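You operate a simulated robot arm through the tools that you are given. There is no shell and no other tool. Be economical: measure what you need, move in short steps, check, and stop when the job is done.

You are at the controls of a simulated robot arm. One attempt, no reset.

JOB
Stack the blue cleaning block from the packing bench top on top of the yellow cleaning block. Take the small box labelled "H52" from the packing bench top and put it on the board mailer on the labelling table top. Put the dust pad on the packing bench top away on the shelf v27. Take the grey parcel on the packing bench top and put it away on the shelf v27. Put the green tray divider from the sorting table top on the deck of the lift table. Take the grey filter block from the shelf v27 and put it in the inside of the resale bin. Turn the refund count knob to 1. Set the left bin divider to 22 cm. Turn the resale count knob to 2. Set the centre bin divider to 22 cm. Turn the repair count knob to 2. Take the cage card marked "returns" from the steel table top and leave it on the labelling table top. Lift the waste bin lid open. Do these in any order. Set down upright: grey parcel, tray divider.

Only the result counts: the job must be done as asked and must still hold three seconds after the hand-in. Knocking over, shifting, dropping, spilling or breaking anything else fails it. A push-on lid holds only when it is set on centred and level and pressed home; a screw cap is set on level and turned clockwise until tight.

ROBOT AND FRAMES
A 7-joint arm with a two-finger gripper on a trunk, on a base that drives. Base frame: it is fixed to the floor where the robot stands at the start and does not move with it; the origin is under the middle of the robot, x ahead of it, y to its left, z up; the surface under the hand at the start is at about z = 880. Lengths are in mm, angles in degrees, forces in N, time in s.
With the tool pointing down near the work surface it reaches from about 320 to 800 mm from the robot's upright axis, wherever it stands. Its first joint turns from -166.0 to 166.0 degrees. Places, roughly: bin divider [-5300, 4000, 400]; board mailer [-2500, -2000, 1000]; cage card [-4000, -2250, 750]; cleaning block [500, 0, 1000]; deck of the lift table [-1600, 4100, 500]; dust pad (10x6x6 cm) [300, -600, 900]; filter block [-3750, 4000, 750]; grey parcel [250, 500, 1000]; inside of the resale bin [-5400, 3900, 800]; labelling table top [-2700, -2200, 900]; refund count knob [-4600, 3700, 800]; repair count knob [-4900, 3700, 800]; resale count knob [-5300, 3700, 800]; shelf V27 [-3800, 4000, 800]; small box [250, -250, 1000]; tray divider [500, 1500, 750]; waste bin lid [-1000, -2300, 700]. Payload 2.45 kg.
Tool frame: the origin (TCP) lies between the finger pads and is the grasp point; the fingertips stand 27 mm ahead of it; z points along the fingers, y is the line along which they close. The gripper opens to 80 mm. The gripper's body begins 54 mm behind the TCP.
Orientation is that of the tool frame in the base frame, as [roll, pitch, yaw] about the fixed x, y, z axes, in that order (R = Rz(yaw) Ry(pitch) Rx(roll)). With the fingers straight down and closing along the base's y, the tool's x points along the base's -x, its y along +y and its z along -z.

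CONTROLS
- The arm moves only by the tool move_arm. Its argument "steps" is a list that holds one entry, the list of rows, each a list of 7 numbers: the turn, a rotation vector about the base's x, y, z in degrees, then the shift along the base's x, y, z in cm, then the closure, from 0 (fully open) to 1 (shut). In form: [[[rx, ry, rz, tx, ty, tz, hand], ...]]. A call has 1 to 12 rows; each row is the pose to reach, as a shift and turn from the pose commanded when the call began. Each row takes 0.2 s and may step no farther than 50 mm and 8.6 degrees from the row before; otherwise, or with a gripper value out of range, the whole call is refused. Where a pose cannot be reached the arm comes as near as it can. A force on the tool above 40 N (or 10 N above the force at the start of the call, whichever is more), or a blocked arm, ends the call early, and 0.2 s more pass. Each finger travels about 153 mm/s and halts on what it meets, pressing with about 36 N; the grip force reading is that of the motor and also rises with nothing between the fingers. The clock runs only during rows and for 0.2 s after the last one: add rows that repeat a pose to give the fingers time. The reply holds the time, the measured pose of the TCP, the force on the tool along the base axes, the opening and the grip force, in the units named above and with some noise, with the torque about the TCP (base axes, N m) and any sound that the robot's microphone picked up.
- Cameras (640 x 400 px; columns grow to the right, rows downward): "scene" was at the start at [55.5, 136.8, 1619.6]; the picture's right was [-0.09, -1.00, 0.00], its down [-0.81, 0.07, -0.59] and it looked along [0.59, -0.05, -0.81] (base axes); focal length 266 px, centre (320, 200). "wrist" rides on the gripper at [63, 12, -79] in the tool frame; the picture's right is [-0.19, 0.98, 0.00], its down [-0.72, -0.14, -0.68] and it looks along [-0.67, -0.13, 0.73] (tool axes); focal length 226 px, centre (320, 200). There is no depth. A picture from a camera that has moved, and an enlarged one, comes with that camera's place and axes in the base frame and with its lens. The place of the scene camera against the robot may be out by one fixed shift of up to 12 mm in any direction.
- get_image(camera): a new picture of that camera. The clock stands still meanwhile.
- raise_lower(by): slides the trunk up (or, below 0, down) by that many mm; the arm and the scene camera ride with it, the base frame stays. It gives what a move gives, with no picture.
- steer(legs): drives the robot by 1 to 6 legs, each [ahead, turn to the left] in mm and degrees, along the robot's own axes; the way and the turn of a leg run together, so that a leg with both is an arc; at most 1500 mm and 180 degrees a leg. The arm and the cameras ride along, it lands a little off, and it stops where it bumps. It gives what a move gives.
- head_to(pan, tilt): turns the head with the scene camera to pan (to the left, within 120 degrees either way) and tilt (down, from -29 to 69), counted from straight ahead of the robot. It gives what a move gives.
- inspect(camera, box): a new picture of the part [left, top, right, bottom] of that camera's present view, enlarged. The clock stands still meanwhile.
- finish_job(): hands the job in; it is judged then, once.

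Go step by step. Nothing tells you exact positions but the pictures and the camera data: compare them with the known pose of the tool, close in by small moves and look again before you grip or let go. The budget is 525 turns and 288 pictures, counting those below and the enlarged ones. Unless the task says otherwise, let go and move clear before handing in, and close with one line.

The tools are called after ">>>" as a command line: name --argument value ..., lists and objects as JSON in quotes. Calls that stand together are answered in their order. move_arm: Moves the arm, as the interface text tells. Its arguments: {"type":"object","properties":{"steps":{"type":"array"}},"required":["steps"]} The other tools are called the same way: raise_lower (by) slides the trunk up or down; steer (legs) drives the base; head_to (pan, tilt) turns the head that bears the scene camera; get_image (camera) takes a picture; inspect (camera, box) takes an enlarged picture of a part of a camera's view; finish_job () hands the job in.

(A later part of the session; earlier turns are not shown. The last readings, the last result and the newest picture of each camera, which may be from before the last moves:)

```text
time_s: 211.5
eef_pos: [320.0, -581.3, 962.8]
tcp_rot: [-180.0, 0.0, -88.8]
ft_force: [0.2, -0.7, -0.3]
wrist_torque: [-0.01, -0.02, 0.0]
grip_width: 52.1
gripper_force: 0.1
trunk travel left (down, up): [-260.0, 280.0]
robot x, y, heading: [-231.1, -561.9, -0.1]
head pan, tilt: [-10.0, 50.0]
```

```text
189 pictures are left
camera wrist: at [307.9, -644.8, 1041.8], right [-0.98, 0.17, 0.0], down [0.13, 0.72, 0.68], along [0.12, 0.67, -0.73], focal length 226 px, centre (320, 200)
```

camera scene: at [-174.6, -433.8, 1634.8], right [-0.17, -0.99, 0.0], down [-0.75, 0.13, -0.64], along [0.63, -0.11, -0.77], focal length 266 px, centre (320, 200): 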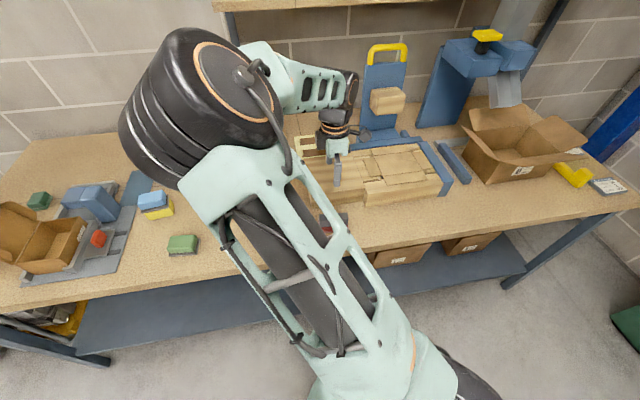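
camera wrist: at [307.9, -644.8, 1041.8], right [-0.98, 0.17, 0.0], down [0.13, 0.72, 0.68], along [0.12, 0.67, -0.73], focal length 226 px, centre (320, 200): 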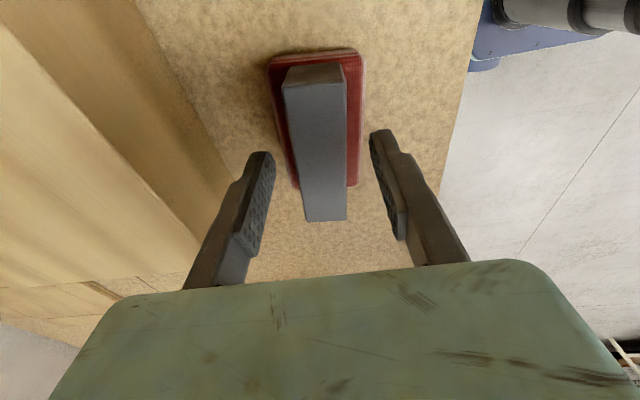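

>>> move_arm --steps '[[[0, 0, 0, 0, 0, -1.3, 0.35], [0, 0, 0, 0, 0, -2.3, 0.35], [0, 0, 0, 0, 0, -2.3, 1], [0, 0, 0, 0, 0, -2.3, 1], [0, 0, 0, 0, 0, -2.3, 1], [0, 0, 0, 0, 0, -1.8, 1], [0, 0, 0, 0, 0, 0, 1], [0, 0, 0, 0, 0, 3, 1], [0, 0, 0, 0, 0, 7, 1], [0, 0, 0, 0, 0, 11, 1], [0, 0, 0, 0, 0, 15, 1]]]'

>>> get_image --camera "wrist"

```text
time_s: 213.9
eef_pos: [320.5, -582.1, 1112.8]
tcp_rot: [180.0, 0.0, -88.8]
ft_force: [-0.7, -0.1, 0.2]
wrist_torque: [0.0, 0.0, 0.04]
grip_width: 29.1
gripper_force: 36.2
trunk travel left (down, up): [-260.0, 280.0]
robot x, y, heading: [-232.9, -563.5, 0.0]
head pan, tilt: [-10.0, 50.0]
```

```text
188 pictures are left
camera wrist: at [308.5, -646.4, 1192.0], right [-0.98, 0.17, 0.0], down [0.13, 0.72, 0.68], along [0.12, 0.67, -0.73], focal length 226 px, centre (320, 200)
```

wrist: 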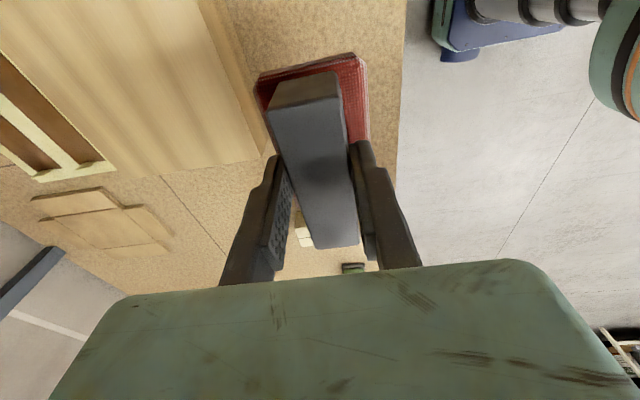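

The dust pad is held. I'll back off and turn towards the shelf v27 side to look at the route.

>>> steer --legs '[[-450, 0], [0, 125]]'

>>> head_to --pan 0 --tilt 18

>>> get_image --camera "scene"

```text
time_s: 221.9
eef_pos: [-979.4, -93.1, 1112.4]
tcp_rot: [-179.9, 0.0, 34.8]
ft_force: [0.1, -0.1, 0.0]
wrist_torque: [0.0, -0.01, 0.01]
grip_width: 29.1
gripper_force: 36.2
trunk travel left (down, up): [-260.0, 280.0]
robot x, y, heading: [-687.7, -563.1, 124.0]
head pan, tilt: [-10.0, 50.0]
```

```text
time_s: 222.8
eef_pos: [-978.5, -93.2, 1111.9]
tcp_rot: [180.0, 0.0, 34.9]
ft_force: [-0.2, -0.4, -1.1]
wrist_torque: [0.05, 0.0, -0.01]
grip_width: 28.8
gripper_force: 36.2
trunk travel left (down, up): [-260.0, 280.0]
robot x, y, heading: [-687.9, -563.9, 123.6]
head pan, tilt: [0.0, 18.0]
```

```text
187 pictures are left
camera scene: at [-843.2, -577.3, 1683.5], right [0.83, 0.56, 0.0], down [0.17, -0.26, -0.95], along [-0.53, 0.79, -0.31], focal length 266 px, centre (320, 200)
```

scene: 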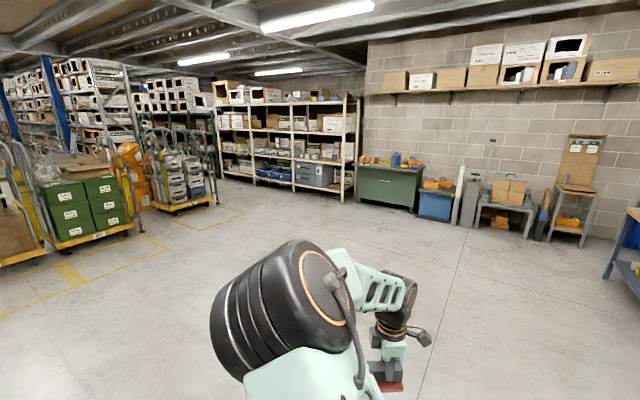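

The shelving along the far wall should hold v27 and the bins. I'll zoom in, and then drive nearer.

>>> inspect --camera "scene" --box '[200, 70, 480, 245]'

>>> steer --legs '[[1500, 0], [1500, 0]]'

>>> get_image --camera "scene"

```text
2.29 times, centred on (340, 158) of scene
camera zoom: at [-843.2, -577.3, 1683.5], right [0.83, 0.56, 0.0], down [0.17, -0.26, -0.95], along [-0.53, 0.79, -0.31], focal length 608 px, centre (274, 297)
```

zoom: 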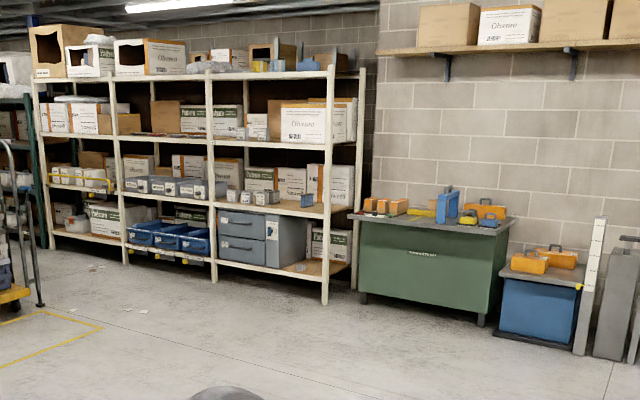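

```text
time_s: 237.5
eef_pos: [-2715.8, 2395.1, 1111.4]
tcp_rot: [179.9, 0.0, 37.2]
ft_force: [0.0, 0.2, -0.2]
wrist_torque: [0.0, -0.08, 0.01]
grip_width: 29.3
gripper_force: 35.4
trunk travel left (down, up): [-260.0, 280.0]
robot x, y, heading: [-2405.1, 1935.5, 126.0]
head pan, tilt: [0.0, 18.0]
```

```text
185 pictures are left
camera scene: at [-2560.1, 1918.3, 1683.6], right [0.81, 0.59, 0.0], down [0.18, -0.25, -0.95], along [-0.56, 0.77, -0.31], focal length 266 px, centre (320, 200)
```

scene: 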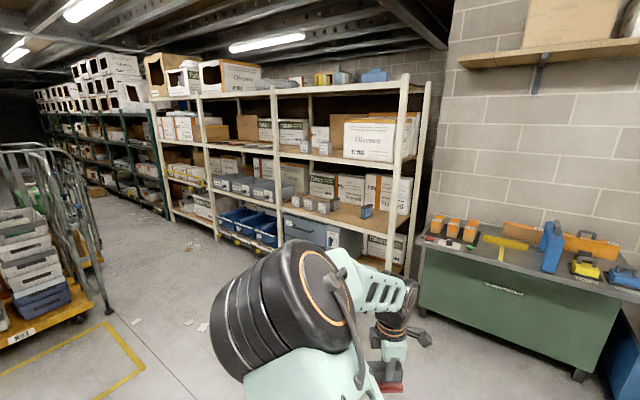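

The right bay of the shelving is where v27 should be. I'll drive in front of it and face it.

>>> steer --legs '[[0, 11.8], [1500, 0], [300, 0], [0, -47.8]]'

>>> head_to --pan 0 --tilt 30

>>> get_image --camera "scene"

```text
time_s: 249.5
eef_pos: [-3719.7, 3702.5, 1112.6]
tcp_rot: [-180.0, 0.1, 1.3]
ft_force: [1.1, -0.7, -0.9]
wrist_torque: [0.0, 0.02, -0.05]
grip_width: 28.8
gripper_force: 35.9
trunk travel left (down, up): [-260.0, 280.0]
robot x, y, heading: [-3735.2, 3154.1, 90.0]
head pan, tilt: [0.0, 18.0]
```

```text
time_s: 250.3
eef_pos: [-3719.8, 3703.7, 1113.1]
tcp_rot: [-179.9, 0.0, 1.4]
ft_force: [-0.5, 0.3, -1.4]
wrist_torque: [-0.04, 0.03, 0.0]
grip_width: 29.0
gripper_force: 36.1
trunk travel left (down, up): [-260.0, 280.0]
robot x, y, heading: [-3734.8, 3152.5, 89.8]
head pan, tilt: [0.0, 30.0]
```

```text
184 pictures are left
camera scene: at [-3875.1, 3224.4, 1664.3], right [1.0, 0.0, 0.0], down [0.0, -0.5, -0.87], along [0.0, 0.87, -0.5], focal length 266 px, centre (320, 200)
```

scene: 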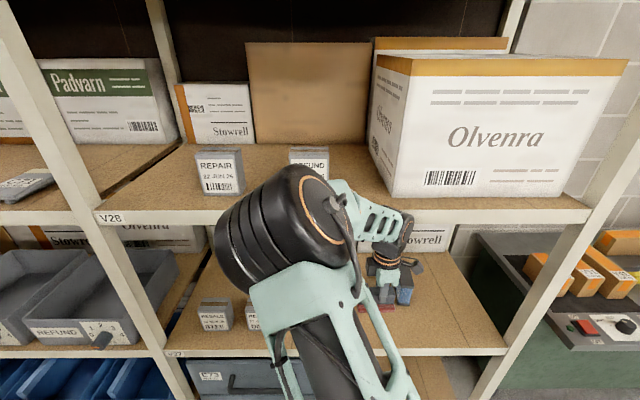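

The hand is in front of the v27 shelf (front edge y≈3742, z≈780), the next shelf being ~1330. I'll look through the wrist camera and a zoom.

>>> get_image --camera "wrist"

>>> inspect --camera "scene" --box '[160, 210, 520, 400]'

```text
183 pictures are left
camera wrist: at [-3655.9, 3692.5, 1191.4], right [-0.17, -0.99, 0.0], down [-0.72, 0.12, 0.68], along [-0.67, 0.12, -0.73], focal length 226 px, centre (320, 200)
```

wrist: 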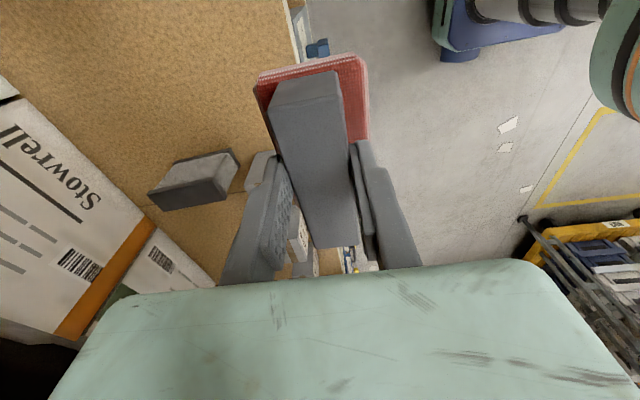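

```text
1.78 times, centred on (340, 305) of scene
camera zoom: at [-3875.1, 3224.4, 1664.3], right [1.0, 0.0, 0.0], down [0.0, -0.5, -0.87], along [0.0, 0.87, -0.5], focal length 473 px, centre (284, 13)
```

zoom: 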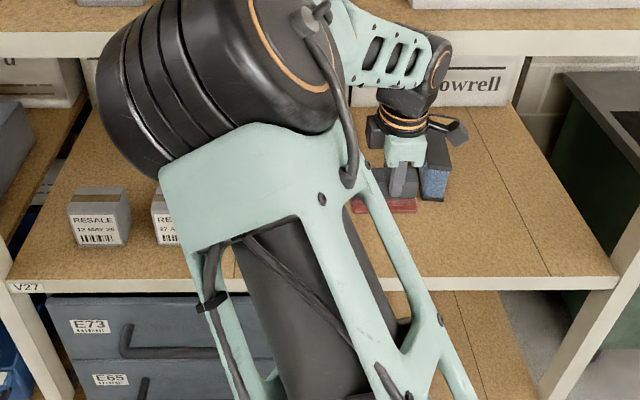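

There's free shelf space ahead at about [-3690,3850]. I'll lower the trunk so the arm can pass under the upper shelf.

>>> raise_lower --by -200

>>> get_image --camera "scene"

>>> get_image --camera "wrist"

```text
time_s: 252.4
eef_pos: [-3719.5, 3703.0, 912.6]
tcp_rot: [180.0, 0.0, 1.2]
ft_force: [-0.4, -0.6, -1.1]
wrist_torque: [0.01, -0.01, 0.02]
grip_width: 29.1
gripper_force: 35.7
trunk travel left (down, up): [-60.0, 480.0]
robot x, y, heading: [-3737.8, 3148.3, 90.0]
head pan, tilt: [0.0, 30.0]
```

```text
181 pictures are left
camera scene: at [-3875.0, 3224.3, 1464.4], right [1.0, 0.0, 0.0], down [0.0, -0.5, -0.87], along [0.0, 0.87, -0.5], focal length 266 px, centre (320, 200)
```

scene: 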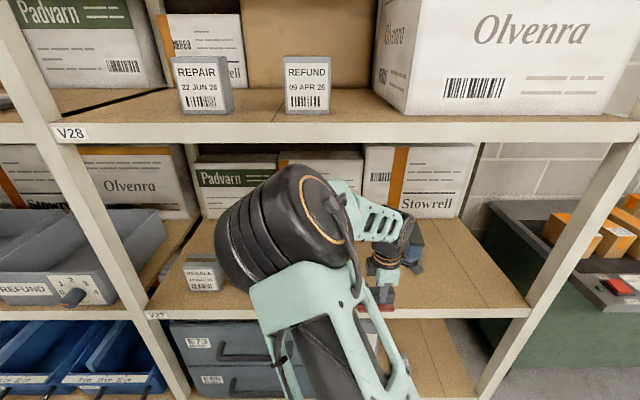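

```text
180 pictures are left
camera wrist: at [-3655.8, 3692.4, 991.5], right [-0.17, -0.99, 0.0], down [-0.72, 0.12, 0.68], along [-0.67, 0.12, -0.73], focal length 226 px, centre (320, 200)
```

wrist: 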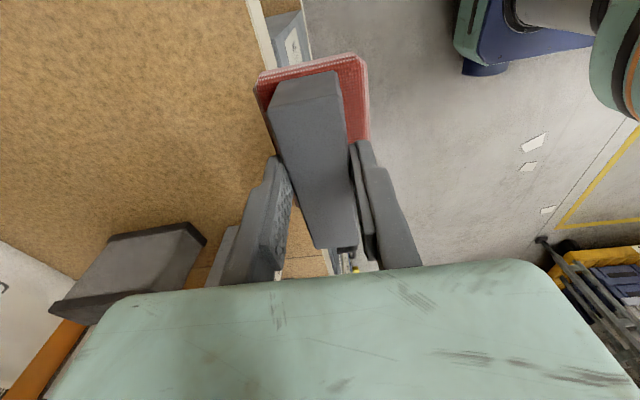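

The grey filter block is at about [-3895,4004]. The arm is clear below shelf V28. I'll move the pad in over v27 and lower it.

>>> move_arm --steps '[[[0, 0, 0, 0.5, 3, 0, 1], [0, 0, 0, 1, 6, 0, 1], [0, 0, 0, 2, 9, 0, 1], [0, 0, 0, 3, 12, 0, 1], [0, 0, 0, 3, 14.5, -1.5, 1], [0, 0, 0, 3, 14.5, -4, 1], [0, 0, 0, 3, 14.5, -5.5, 1]]]'

>>> get_image --camera "scene"

>>> get_image --camera "wrist"

```text
time_s: 254.0
eef_pos: [-3688.1, 3848.3, 857.4]
tcp_rot: [-180.0, -0.1, 1.3]
ft_force: [0.1, 0.1, -1.1]
wrist_torque: [0.0, -0.02, -0.05]
grip_width: 28.9
gripper_force: 36.1
trunk travel left (down, up): [-60.0, 480.0]
robot x, y, heading: [-3737.8, 3148.3, 90.1]
head pan, tilt: [0.0, 30.0]
```

```text
179 pictures are left
camera scene: at [-3875.1, 3224.4, 1464.3], right [1.0, 0.0, 0.0], down [0.0, -0.5, -0.87], along [0.0, 0.87, -0.5], focal length 266 px, centre (320, 200)
```

scene: 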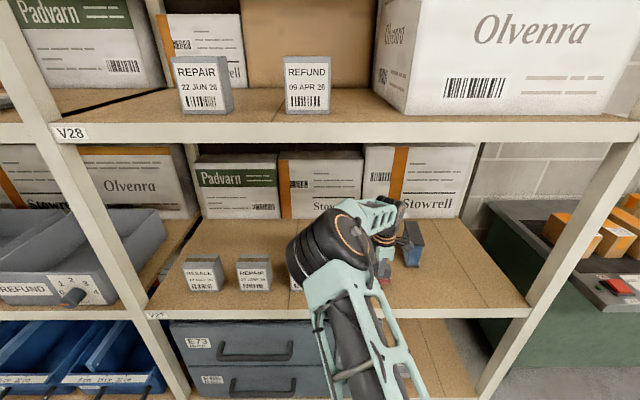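

```text
178 pictures are left
camera wrist: at [-3624.9, 3837.1, 936.3], right [-0.17, -0.99, 0.0], down [-0.72, 0.12, 0.68], along [-0.67, 0.12, -0.73], focal length 226 px, centre (320, 200)
```

wrist: 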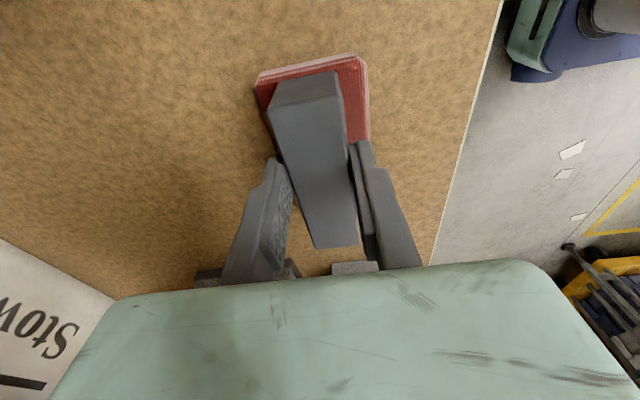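

Clear below. I'll lower it to contact.

>>> move_arm --steps '[[[0, 0, 0, 0, 0, -1, 1], [0, 0, 0, 0, 0, -1.6, 1], [0, 0, 0, 0, 0, -2.1, 1], [0, 0, 0, 0, 0, -2.6, 1], [0, 0, 0, 0, 0, -3, 1], [0, 0, 0, 0, 0, -3.4, 1]]]'

```text
time_s: 255.1
eef_pos: [-3687.5, 3850.7, 839.6]
tcp_rot: [-179.2, -0.1, 1.3]
ft_force: [0.9, 2.8, 16.4]
wrist_torque: [-0.28, 0.25, -0.02]
grip_width: 29.1
gripper_force: 35.7
trunk travel left (down, up): [-60.0, 480.0]
robot x, y, heading: [-3735.3, 3151.5, 90.1]
head pan, tilt: [0.0, 30.0]
stopped in row 5: the force on the tool passed its limit at 45 N (the readings are from after the stop); the commanded pose is now the measured one
```

Contact. I'll release, lift and withdraw in front of the shelf.

>>> move_arm --steps '[[[0, 0, 0, 0, 0, 0, 0.4], [0, 0, 0, 0, 0, 0, 0.1], [0, 0, 0, 0, 0, 0, 0], [0, 0, 0, 0, 0, 2, 0], [0, 0, 0, 0, 0, 6, 0], [0, 0, 0, 0, -2, 10, 0], [0, 0, 0, 0, -6, 11, 0], [0, 0, 0, 0, -10, 11, 0], [0, 0, 0, 0, -14, 11, 0], [0, 0, 0, 0, -18, 11, 0]]]'

>>> get_image --camera "wrist"

>>> get_image --camera "scene"

```text
time_s: 257.3
eef_pos: [-3688.0, 3671.0, 946.7]
tcp_rot: [-179.4, 0.0, 1.4]
ft_force: [0.7, 0.7, -0.1]
wrist_torque: [0.02, 0.01, -0.01]
grip_width: 80.0
gripper_force: 0.1
trunk travel left (down, up): [-60.0, 480.0]
robot x, y, heading: [-3740.2, 3150.6, 89.8]
head pan, tilt: [0.0, 30.0]
```

```text
177 pictures are left
camera wrist: at [-3624.1, 3658.8, 1025.8], right [-0.17, -0.99, -0.01], down [-0.72, 0.12, 0.68], along [-0.67, 0.12, -0.73], focal length 226 px, centre (320, 200)
```

wrist: 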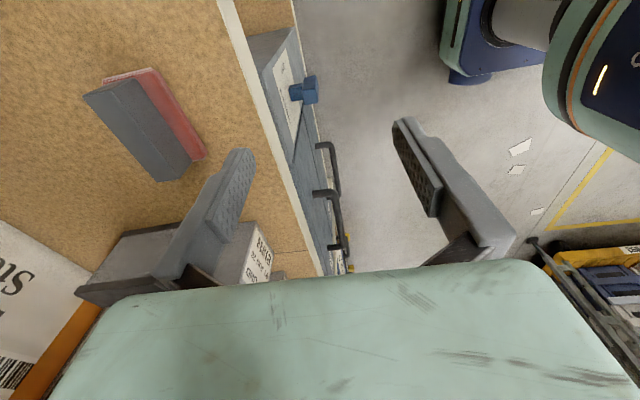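

```text
176 pictures are left
camera scene: at [-3875.0, 3224.5, 1464.3], right [1.0, 0.0, 0.0], down [0.0, -0.5, -0.87], along [0.0, 0.87, -0.5], focal length 266 px, centre (320, 200)
```

scene: 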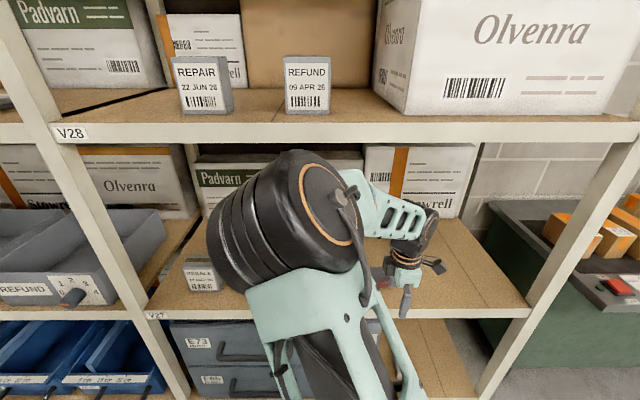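

The pad is on v27. I'll zoom in on the grey object to make sure it's the filter block.

>>> inspect --camera "wrist" --box '[60, 150, 320, 312]'

>>> steer --legs '[[-250, 0], [0, 90], [450, 0], [0, -90]]'

>>> head_to --pan -45 --tilt 28

>>> get_image --camera "scene"

```text
2.46 times, centred on (190, 231) of wrist
camera zoom: at [-3624.1, 3658.8, 1025.8], right [-0.17, -0.99, -0.01], down [-0.72, 0.12, 0.68], along [-0.67, 0.12, -0.73], focal length 556 px, centre (640, 124)
```

zoom: 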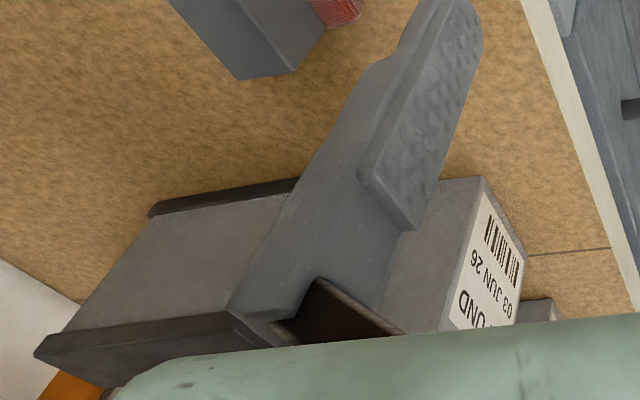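

```text
time_s: 269.3
eef_pos: [-4155.3, 3420.8, 945.9]
tcp_rot: [-179.5, -0.1, 2.6]
ft_force: [-0.9, 0.9, 0.4]
wrist_torque: [0.03, 0.01, 0.03]
grip_width: 79.9
gripper_force: 0.0
trunk travel left (down, up): [-60.0, 480.0]
robot x, y, heading: [-4192.7, 2899.6, 91.2]
head pan, tilt: [0.0, 30.0]
```

```text
time_s: 270.4
eef_pos: [-4154.8, 3418.9, 947.2]
tcp_rot: [-179.6, 0.0, 2.7]
ft_force: [-0.2, -0.9, 0.9]
wrist_torque: [-0.01, 0.0, -0.03]
grip_width: 79.8
gripper_force: 0.0
trunk travel left (down, up): [-60.0, 480.0]
robot x, y, heading: [-4191.1, 2897.2, 91.6]
head pan, tilt: [-45.0, 28.0]
```

```text
174 pictures are left
camera scene: at [-4267.6, 2944.7, 1467.5], right [0.72, -0.69, 0.0], down [-0.32, -0.34, -0.88], along [0.61, 0.64, -0.47], focal length 266 px, centre (320, 200)
```

scene: 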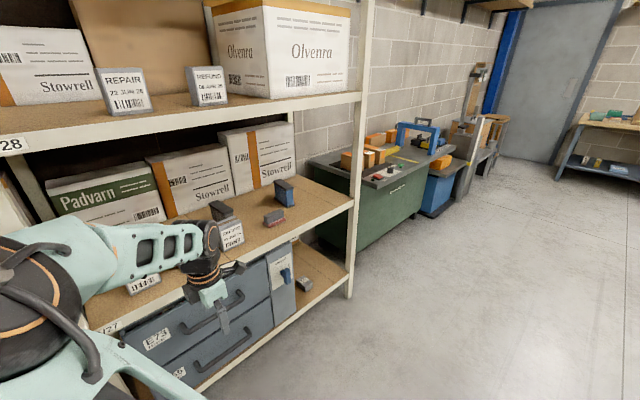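

>>> inspect --camera "scene" --box '[180, 160, 340, 260]'

>>> head_to --pan 40 --tilt 28

>>> get_image --camera "scene"

```text
4.00 times, centred on (260, 210) of scene
camera zoom: at [-4267.6, 2944.7, 1467.5], right [0.72, -0.69, 0.0], down [-0.32, -0.34, -0.88], along [0.61, 0.64, -0.47], focal length 1064 px, centre (560, 160)
```

zoom: 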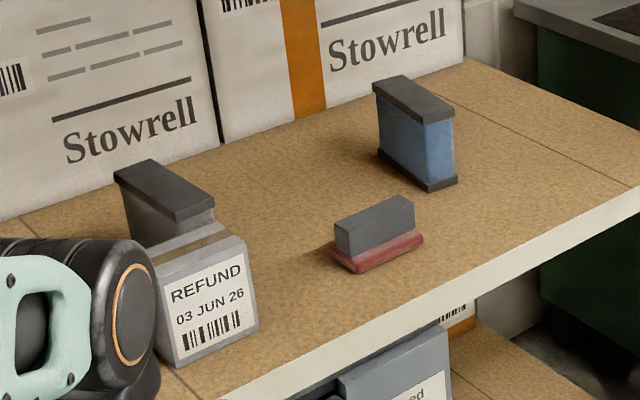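

```text
time_s: 272.0
eef_pos: [-4154.3, 3420.4, 947.5]
tcp_rot: [-179.6, -0.1, 2.7]
ft_force: [0.0, -0.1, 0.8]
wrist_torque: [0.0, -0.01, 0.03]
grip_width: 79.9
gripper_force: 0.2
trunk travel left (down, up): [-60.0, 480.0]
robot x, y, heading: [-4193.7, 2903.5, 91.2]
head pan, tilt: [40.0, 28.0]
```

```text
172 pictures are left
camera scene: at [-4390.8, 2947.1, 1467.5], right [0.75, 0.66, 0.0], down [0.31, -0.35, -0.88], along [-0.58, 0.66, -0.47], focal length 266 px, centre (320, 200)
```

scene: 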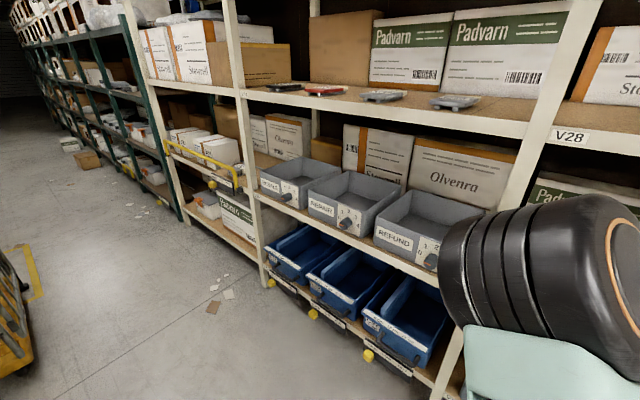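

A is the grey filter block with black end frames (its neighbour is blue). I'll drive in front of it.

>>> steer --legs '[[0, -49.7], [418, 0], [0, 48.5]]'

>>> head_to --pan 10 --tilt 35

>>> get_image --camera "scene"

>>> get_image --camera "wrist"

```text
time_s: 279.1
eef_pos: [-3832.6, 3698.8, 946.1]
tcp_rot: [-179.5, 0.1, 1.4]
ft_force: [-0.1, 0.1, -0.8]
wrist_torque: [0.0, 0.01, -0.01]
grip_width: 79.7
gripper_force: 0.1
trunk travel left (down, up): [-60.0, 480.0]
robot x, y, heading: [-3882.4, 3179.2, 90.5]
head pan, tilt: [40.0, 28.0]
```

```text
time_s: 280.1
eef_pos: [-3833.3, 3700.3, 946.9]
tcp_rot: [-179.7, 0.0, 1.4]
ft_force: [0.2, 0.0, -0.2]
wrist_torque: [0.0, -0.03, 0.02]
grip_width: 80.1
gripper_force: 0.1
trunk travel left (down, up): [-60.0, 480.0]
robot x, y, heading: [-3878.7, 3177.5, 90.0]
head pan, tilt: [10.0, 35.0]
```

```text
171 pictures are left
camera scene: at [-4035.1, 3248.8, 1456.5], right [0.98, 0.18, 0.0], down [0.1, -0.56, -0.82], along [-0.15, 0.81, -0.57], focal length 266 px, centre (320, 200)
```

scene: 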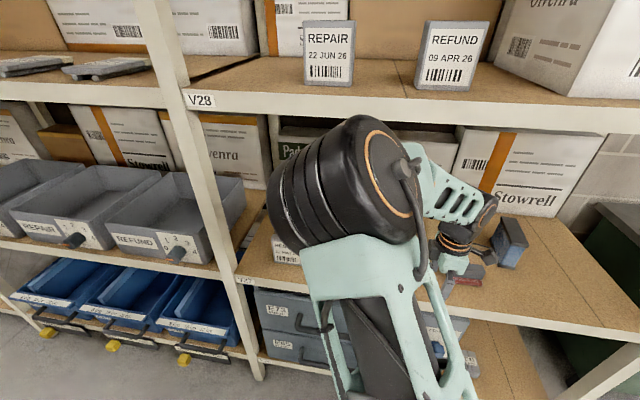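

```text
170 pictures are left
camera wrist: at [-3769.2, 3687.8, 1025.8], right [-0.17, -0.99, -0.01], down [-0.72, 0.12, 0.68], along [-0.67, 0.12, -0.73], focal length 226 px, centre (320, 200)
```

wrist: 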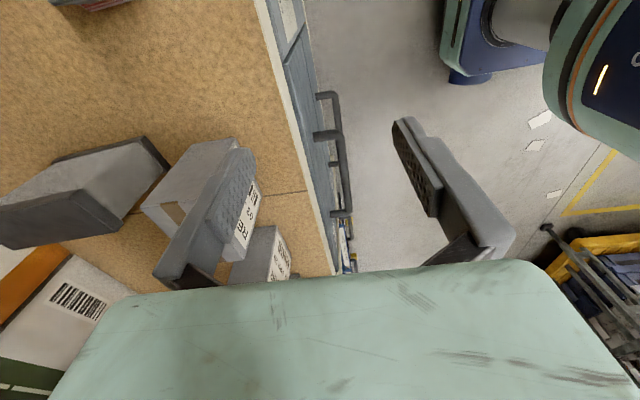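

I'll turn the hand so it closes along x, then drive 160 mm forward and look.

>>> move_arm --steps '[[[0, 0, -8.2, -0.5, -0.5, 0, 0], [0, 0, -16.4, -1, -1, 0, 0], [0, 0, -24.6, -2, -2, 0, 0], [0, 0, -32.8, -3, -3, 0, 0], [0, 0, -41, -4, -3, 0, 0], [0, 0, -49.2, -5, -3, 0, 0], [0, 0, -57.4, -6, -3, 0, 0], [0, 0, -65.6, -6, -3, 0, 0], [0, 0, -73.8, -6, -3, 0, 0], [0, 0, -82, -6, -3, 0, 0], [0, 0, -90, -6, -3, 0, 0]]]'

>>> steer --legs '[[160, 0]]'

>>> get_image --camera "wrist"

>>> get_image --camera "scene"

```text
time_s: 282.4
eef_pos: [-3892.1, 3670.1, 947.6]
tcp_rot: [-179.4, -0.1, -88.7]
ft_force: [-0.4, 0.6, 0.0]
wrist_torque: [-0.02, 0.02, 0.01]
grip_width: 80.3
gripper_force: 0.1
trunk travel left (down, up): [-60.0, 480.0]
robot x, y, heading: [-3881.8, 3179.2, 90.1]
head pan, tilt: [10.0, 35.0]
```

```text
time_s: 283.9
eef_pos: [-3894.0, 3826.5, 947.6]
tcp_rot: [-179.4, 0.0, -88.6]
ft_force: [-0.2, 0.0, -0.7]
wrist_torque: [-0.01, -0.01, -0.03]
grip_width: 80.0
gripper_force: 0.1
trunk travel left (down, up): [-60.0, 480.0]
robot x, y, heading: [-3886.0, 3336.5, 90.3]
head pan, tilt: [10.0, 35.0]
```

```text
169 pictures are left
camera wrist: at [-3905.1, 3762.7, 1026.1], right [-0.99, 0.17, -0.01], down [0.12, 0.72, 0.68], along [0.12, 0.67, -0.73], focal length 226 px, centre (320, 200)
```

wrist: 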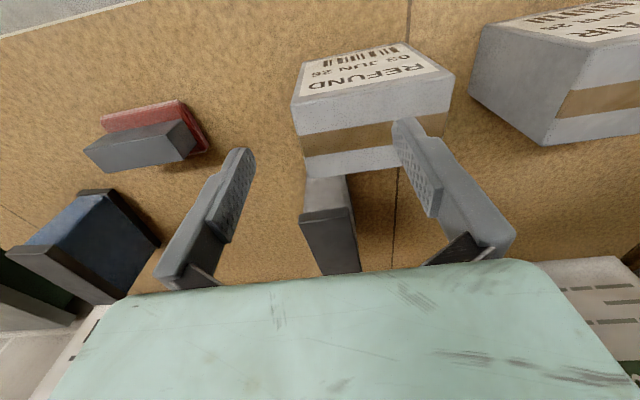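

```text
168 pictures are left
camera scene: at [-4035.8, 3405.7, 1456.5], right [0.98, 0.18, 0.0], down [0.1, -0.56, -0.82], along [-0.15, 0.81, -0.57], focal length 266 px, centre (320, 200)
```

scene: 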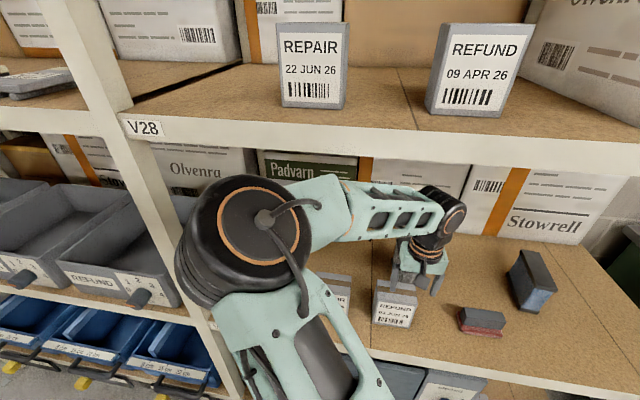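

The filter block's top starts near y≈3922 with x from -3908 to -3860. I'll move over it at the same height and check.

>>> move_arm --steps '[[[0, 0, 0, 0.3, 4, 0.5, 0], [0, 0, 0, 0.6, 8, 1, 0], [0, 0, 0, 0.8, 12, 1, 0]]]'

>>> get_image --camera "wrist"

>>> inspect --camera "scene" --box '[330, 170, 590, 345]'

```text
time_s: 284.6
eef_pos: [-3884.9, 3946.3, 954.7]
tcp_rot: [-179.5, -0.2, -88.6]
ft_force: [-0.2, -0.5, 0.7]
wrist_torque: [0.01, -0.01, -0.02]
grip_width: 79.9
gripper_force: 0.0
trunk travel left (down, up): [-60.0, 480.0]
robot x, y, heading: [-3882.2, 3335.7, 90.1]
head pan, tilt: [10.0, 35.0]
```

```text
167 pictures are left
camera wrist: at [-3896.6, 3882.6, 1034.4], right [-0.99, 0.17, -0.01], down [0.12, 0.72, 0.68], along [0.12, 0.67, -0.73], focal length 226 px, centre (320, 200)
```

wrist: 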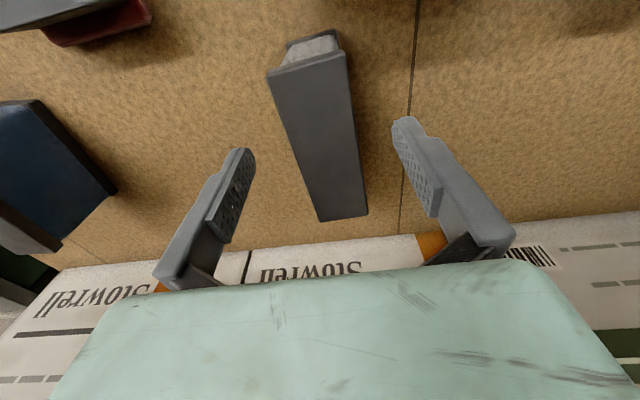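

```text
2.29 times, centred on (460, 258) of scene
camera zoom: at [-4035.8, 3405.6, 1456.5], right [0.98, 0.18, 0.0], down [0.1, -0.56, -0.82], along [-0.15, 0.81, -0.57], focal length 608 px, centre (0, 69)
```

zoom: 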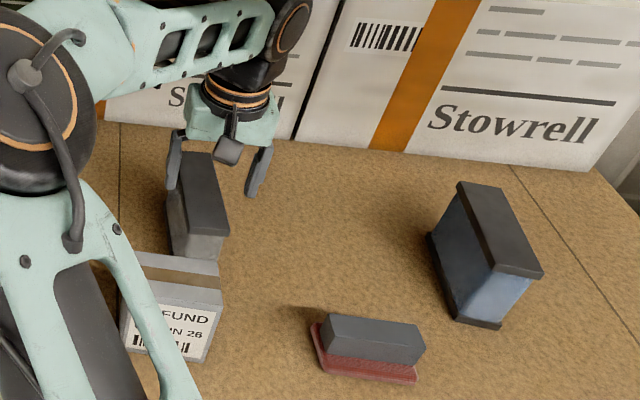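

The block's top is 147 × 48 mm centred at about [-3885,3988], top z≈872. I'll centre over it and descend to grip.

>>> move_arm --steps '[[[0, 0, 1.3, 0, 2.5, 0, 0], [0, 0, 1.3, 0, 4.1, -1, 0], [0, 0, 1.3, 0, 4.1, -4, 0], [0, 0, 1.3, 0, 4.1, -7, 0], [0, 0, 1.3, 0, 4.1, -9.8, 0]]]'

>>> get_image --camera "wrist"

```text
time_s: 285.9
eef_pos: [-3884.2, 3988.2, 859.0]
tcp_rot: [-179.5, 0.0, -87.3]
ft_force: [0.5, -1.2, -0.9]
wrist_torque: [0.02, -0.02, 0.0]
grip_width: 79.8
gripper_force: 0.1
trunk travel left (down, up): [-60.0, 480.0]
robot x, y, heading: [-3885.0, 3338.9, 90.3]
head pan, tilt: [10.0, 35.0]
```

```text
165 pictures are left
camera wrist: at [-3895.1, 3924.6, 938.1], right [-0.99, 0.15, -0.01], down [0.1, 0.72, 0.68], along [0.11, 0.67, -0.73], focal length 226 px, centre (320, 200)
```

wrist: 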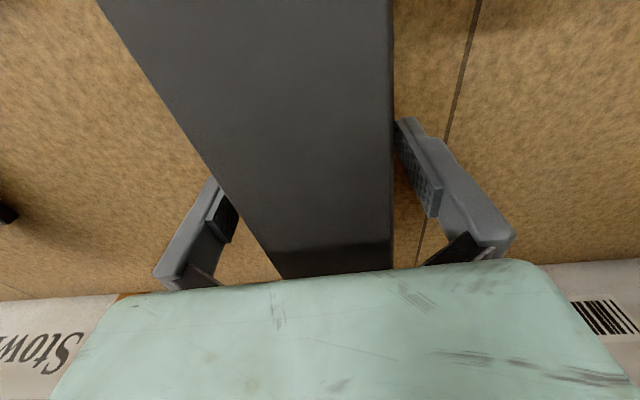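

>>> move_arm --steps '[[[0, 0, 0, -0.1, -0.8, 0, 0.1], [0, 0, 0, -0.1, -0.8, 0, 0.6], [0, 0, 0, -0.1, -0.8, 0, 1], [0, 0, 0, -0.1, -0.8, 0, 1], [0, 0, 0, -0.1, -0.8, 0.4, 1], [0, 0, 0, -0.1, -0.8, 1, 1], [0, 0, 0, -0.1, -0.8, 2, 1], [0, 0, 0, -0.1, -0.8, 4, 1]]]'

>>> get_image --camera "wrist"

>>> inspect --camera "scene" --box '[330, 170, 590, 345]'

```text
time_s: 287.6
eef_pos: [-3886.5, 3978.8, 896.8]
tcp_rot: [-179.5, -0.1, -87.4]
ft_force: [0.7, -0.1, -1.4]
wrist_torque: [-0.06, 0.04, 0.01]
grip_width: 47.6
gripper_force: 36.1
trunk travel left (down, up): [-60.0, 480.0]
robot x, y, heading: [-3884.9, 3335.6, 90.2]
head pan, tilt: [10.0, 35.0]
```

```text
164 pictures are left
camera wrist: at [-3896.6, 3915.6, 976.9], right [-0.99, 0.15, -0.01], down [0.1, 0.72, 0.68], along [0.11, 0.67, -0.73], focal length 226 px, centre (320, 200)
```

wrist: 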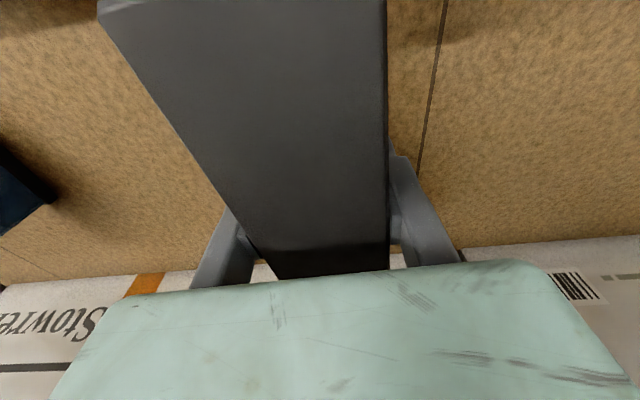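

```text
2.29 times, centred on (460, 258) of scene
camera zoom: at [-4035.7, 3406.0, 1456.5], right [0.98, 0.18, 0.0], down [0.1, -0.56, -0.82], along [-0.15, 0.81, -0.57], focal length 608 px, centre (0, 69)
```

zoom: 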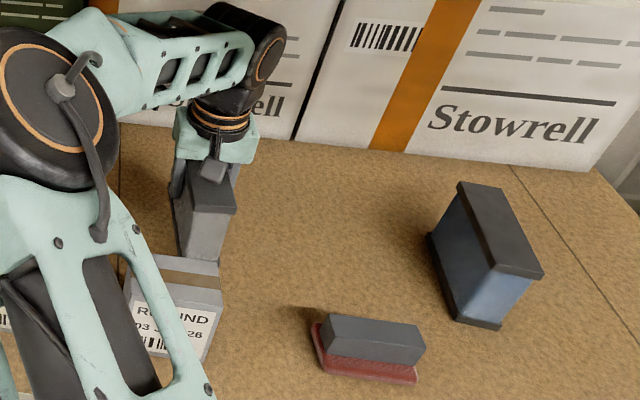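

Held (47.6 mm). I'll raise slightly, shift sideways past the REFUND box and withdraw between it and the dust pad.

>>> move_arm --steps '[[[0, 0, 0, 2, 0, 1.5, 1], [0, 0, 0, 5, 0, 3, 1], [0, 0, 0, 8.5, -1, 3.5, 1], [0, 0, 0, 8.5, -5, 3.5, 1], [0, 0, 0, 8.5, -9, 3.5, 1], [0, 0, 0, 8.5, -13, 3.5, 1], [0, 0, 0, 8.5, -17, 3.5, 1], [0, 0, 0, 8.5, -21, 3.5, 1]]]'

>>> steer --legs '[[-250, 0]]'

>>> get_image --camera "scene"

```text
time_s: 289.4
eef_pos: [-3801.8, 3769.1, 933.5]
tcp_rot: [-179.5, -0.1, -87.2]
ft_force: [-0.3, -0.2, -1.8]
wrist_torque: [0.0, -0.03, -0.02]
grip_width: 47.0
gripper_force: 36.5
trunk travel left (down, up): [-60.0, 480.0]
robot x, y, heading: [-3881.2, 3337.1, 90.1]
head pan, tilt: [10.0, 35.0]
```

```text
time_s: 291.3
eef_pos: [-3798.8, 3519.5, 935.2]
tcp_rot: [-179.5, -0.1, -87.8]
ft_force: [0.0, -0.2, -1.5]
wrist_torque: [0.0, 0.02, 0.01]
grip_width: 47.4
gripper_force: 35.8
trunk travel left (down, up): [-60.0, 480.0]
robot x, y, heading: [-3882.5, 3088.3, 89.9]
head pan, tilt: [10.0, 35.0]
```

```text
162 pictures are left
camera scene: at [-4035.1, 3157.9, 1456.5], right [0.99, 0.17, 0.0], down [0.1, -0.57, -0.82], along [-0.14, 0.81, -0.57], focal length 266 px, centre (320, 200)
```

scene: 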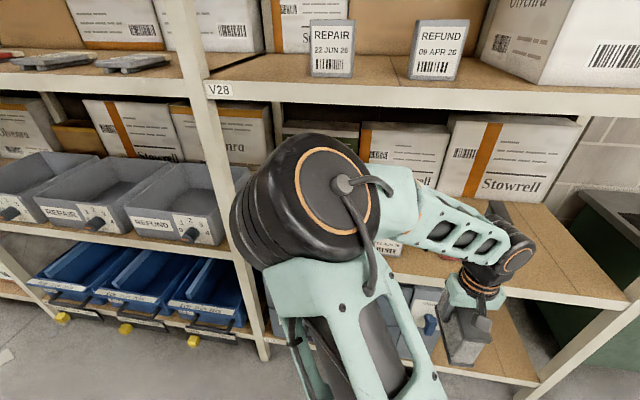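

Next the resale bin, the leftmost grey bin at x≈-5400. I'll drive along the shelving.

>>> steer --legs '[[0, 90], [1450, 0], [0, -90]]'

>>> head_to --pan 0 --tilt 35

>>> get_image --camera "scene"

```text
time_s: 306.3
eef_pos: [-5247.2, 3565.5, 933.0]
tcp_rot: [-179.6, 0.0, -89.2]
ft_force: [-0.3, 0.0, -1.8]
wrist_torque: [0.0, 0.0, 0.0]
grip_width: 47.7
gripper_force: 35.5
trunk travel left (down, up): [-60.0, 480.0]
robot x, y, heading: [-5344.1, 3131.6, 88.2]
head pan, tilt: [10.0, 35.0]
```

```text
time_s: 307.0
eef_pos: [-5246.9, 3566.8, 934.0]
tcp_rot: [-179.5, 0.0, -89.1]
ft_force: [0.5, -0.1, -1.6]
wrist_torque: [-0.01, 0.04, 0.03]
grip_width: 47.4
gripper_force: 35.8
trunk travel left (down, up): [-60.0, 480.0]
robot x, y, heading: [-5340.4, 3134.4, 88.3]
head pan, tilt: [0.0, 35.0]
```

```text
161 pictures are left
camera scene: at [-5476.5, 3211.4, 1456.5], right [1.0, -0.03, 0.0], down [-0.02, -0.57, -0.82], along [0.02, 0.82, -0.57], focal length 266 px, centre (320, 200)
```

scene: 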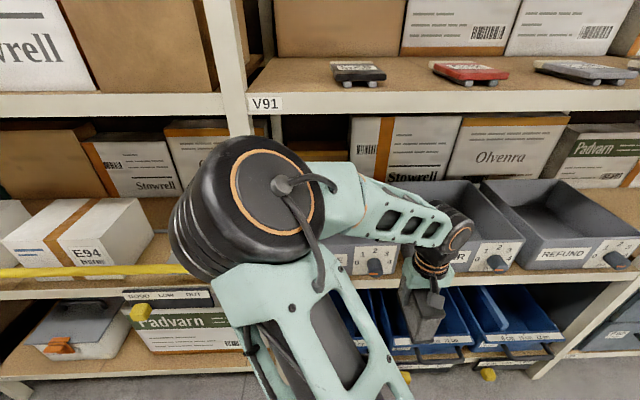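

The resale bin is right behind the elbow, its knob near [-5302,3740,850]. I'll zoom on the neighbouring bins to learn their shape.

>>> inspect --camera "scene" --box '[330, 165, 640, 360]'

>>> get_image --camera "wrist"

```text
2.05 times, centred on (485, 262) of scene
camera zoom: at [-5476.5, 3211.4, 1456.5], right [1.0, -0.03, 0.0], down [-0.02, -0.57, -0.82], along [0.02, 0.82, -0.57], focal length 546 px, centre (-18, 72)
```

zoom: 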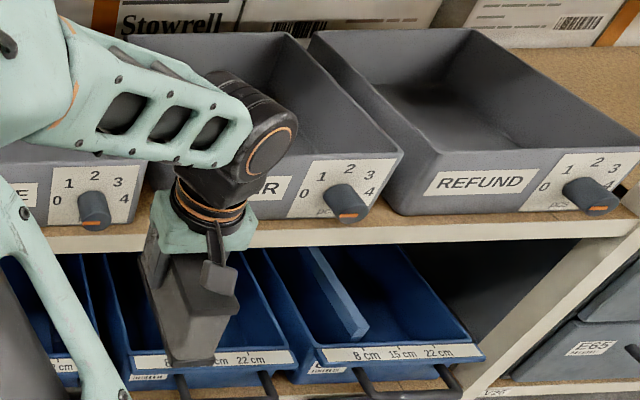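

```text
159 pictures are left
camera wrist: at [-5259.0, 3502.3, 1012.9], right [-0.98, 0.18, -0.01], down [0.13, 0.72, 0.68], along [0.13, 0.67, -0.73], focal length 226 px, centre (320, 200)
```

wrist: 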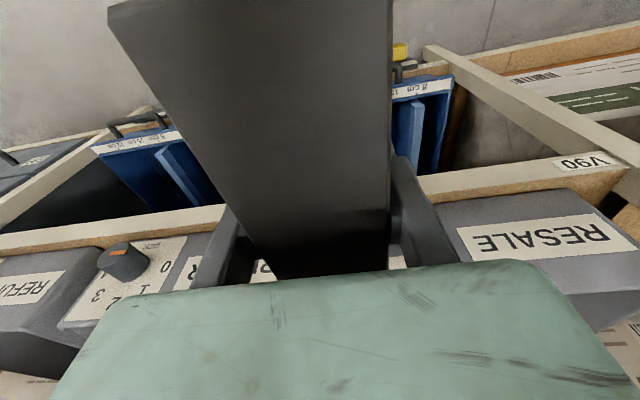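

The bins' front walls top out near z≈922, so I need TCP ≥1013 to clear. I'll raise the trunk 85 mm while in front, then extend the arm under V91 step by step.

>>> raise_lower --by 85

>>> move_arm --steps '[[[0, 0, 0, -3, 1, 0, 1], [0, 0, 0, -7, 2, 0, 1], [0, 0, 0, -11, 3, 0, 1], [0, 0, 0, -15, 4, 0, 1], [0, 0, 0, -15.5, 8, 0, 1]]]'

>>> get_image --camera "scene"

>>> get_image --camera "wrist"

```text
time_s: 308.2
eef_pos: [-5245.8, 3566.7, 1019.2]
tcp_rot: [-179.6, -0.1, -89.3]
ft_force: [0.1, -0.3, -1.0]
wrist_torque: [0.03, -0.02, -0.02]
grip_width: 47.2
gripper_force: 36.0
trunk travel left (down, up): [-145.0, 395.0]
robot x, y, heading: [-5341.2, 3134.2, 88.2]
head pan, tilt: [0.0, 35.0]
```

```text
time_s: 309.4
eef_pos: [-5402.0, 3645.6, 1018.5]
tcp_rot: [-179.5, 0.0, -89.2]
ft_force: [-0.3, -0.3, -1.2]
wrist_torque: [0.0, -0.02, -0.03]
grip_width: 47.6
gripper_force: 36.4
trunk travel left (down, up): [-145.0, 395.0]
robot x, y, heading: [-5338.5, 3132.9, 88.1]
head pan, tilt: [0.0, 35.0]
```

```text
158 pictures are left
camera scene: at [-5477.0, 3211.0, 1541.4], right [1.0, -0.03, 0.0], down [-0.02, -0.57, -0.82], along [0.02, 0.82, -0.57], focal length 266 px, centre (320, 200)
```

scene: 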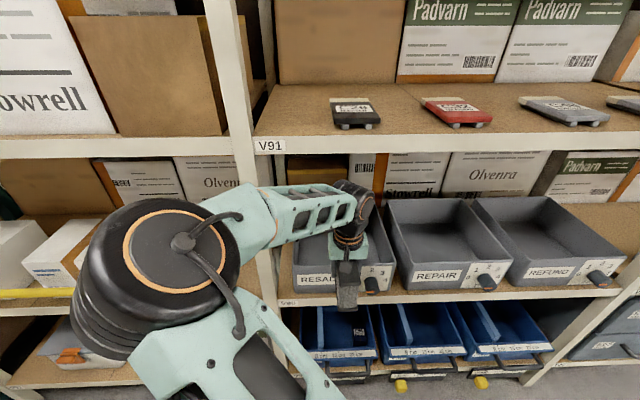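

```text
157 pictures are left
camera wrist: at [-5414.7, 3582.8, 1098.1], right [-0.98, 0.18, -0.01], down [0.13, 0.72, 0.68], along [0.13, 0.67, -0.73], focal length 226 px, centre (320, 200)
```

wrist: 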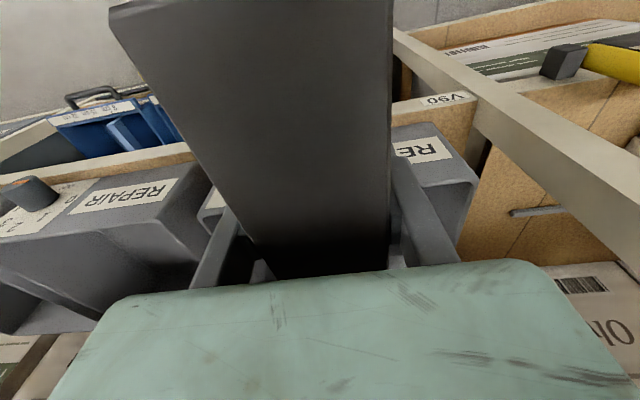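

Clear so far; the forearm passes just right of the upright. I'll extend further in and check again.

>>> move_arm --steps '[[[0, 0, 0, 0.5, 4, 0, 1], [0, 0, 0, 1, 8, 0, 1], [0, 0, 0, 1, 12, 0, 1], [0, 0, 0, 1, 16, 0, 1]]]'

>>> get_image --camera "scene"

>>> get_image --camera "wrist"

```text
time_s: 310.4
eef_pos: [-5392.7, 3806.6, 1016.9]
tcp_rot: [-179.6, -0.1, -89.2]
ft_force: [-0.3, 0.1, -0.4]
wrist_torque: [0.0, 0.01, -0.01]
grip_width: 47.3
gripper_force: 36.1
trunk travel left (down, up): [-145.0, 395.0]
robot x, y, heading: [-5340.3, 3134.2, 88.1]
head pan, tilt: [0.0, 35.0]
```

```text
156 pictures are left
camera scene: at [-5476.6, 3211.7, 1541.4], right [1.0, -0.03, 0.0], down [-0.02, -0.57, -0.82], along [0.02, 0.82, -0.57], focal length 266 px, centre (320, 200)
```

scene: 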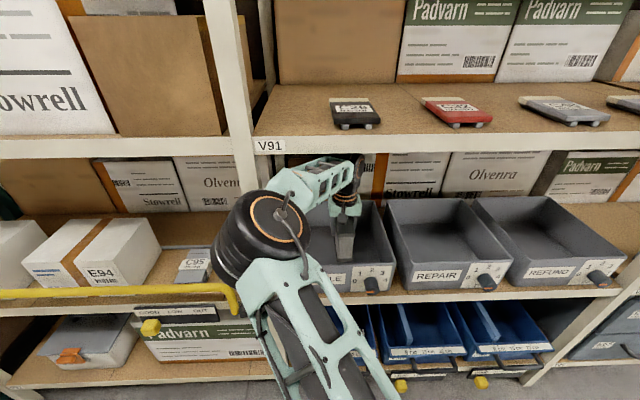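

```text
155 pictures are left
camera wrist: at [-5404.7, 3742.8, 1096.3], right [-0.98, 0.18, -0.01], down [0.13, 0.72, 0.68], along [0.13, 0.67, -0.73], focal length 226 px, centre (320, 200)
```

wrist: 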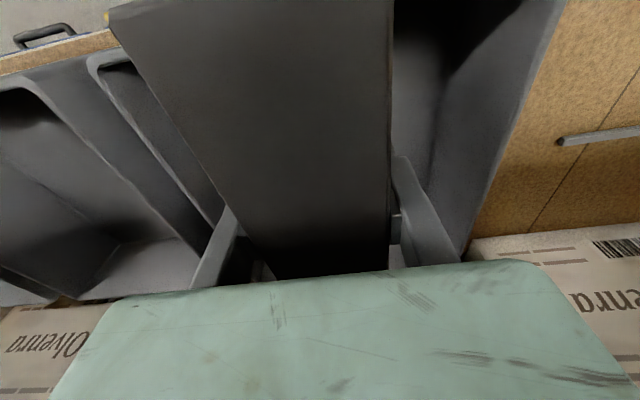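

The block is over the resale bin (x -5535…-5254, y up to ≈4019). I'll centre it and lower it in.

>>> move_arm --steps '[[[0, 0, 0, 0, 4, 0, 1], [0, 0, 0, 0, 8, 0, 1], [0, 0, 0, 0, 9, -2, 1], [0, 0, 0, 0, 9, -6, 1], [0, 0, 0, 0, 9, -10, 1], [0, 0, 0, 0, 9, -12, 1]]]'

>>> get_image --camera "scene"

```text
time_s: 311.8
eef_pos: [-5391.8, 3895.8, 898.4]
tcp_rot: [-179.6, -0.1, -89.2]
ft_force: [1.2, 0.2, -0.9]
wrist_torque: [0.02, -0.06, 0.03]
grip_width: 47.8
gripper_force: 35.8
trunk travel left (down, up): [-145.0, 395.0]
robot x, y, heading: [-5341.9, 3133.8, 88.2]
head pan, tilt: [0.0, 35.0]
```

```text
154 pictures are left
camera scene: at [-5476.5, 3211.8, 1541.5], right [1.0, -0.03, 0.0], down [-0.02, -0.57, -0.82], along [0.02, 0.82, -0.57], focal length 266 px, centre (320, 200)
```

scene: 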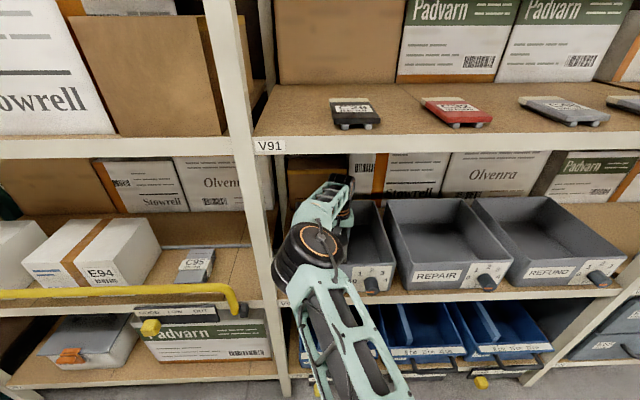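

>>> move_arm --steps '[[[0, 0, 0, 0, 0, -1.2, 1], [0, 0, 0, 0, 0, -2, 1], [0, 0, 0, 0, 0, -2.5, 1], [0, 0, 0, 0, 0, -3, 1], [0, 0, 0, 0, 0, -3.5, 1], [0, 0, 0, 0, 0, -4, 1]]]'

```text
time_s: 313.3
eef_pos: [-5391.8, 3898.3, 866.9]
tcp_rot: [-179.7, 0.7, -89.1]
ft_force: [-0.4, 2.6, 13.5]
wrist_torque: [-0.86, 0.36, -0.08]
grip_width: 47.1
gripper_force: 36.1
trunk travel left (down, up): [-145.0, 395.0]
robot x, y, heading: [-5341.9, 3131.9, 88.4]
head pan, tilt: [0.0, 35.0]
stopped in row 6: the force on the tool passed its limit at 42 N (the readings are from after the stop); the commanded pose is now the measured one
```

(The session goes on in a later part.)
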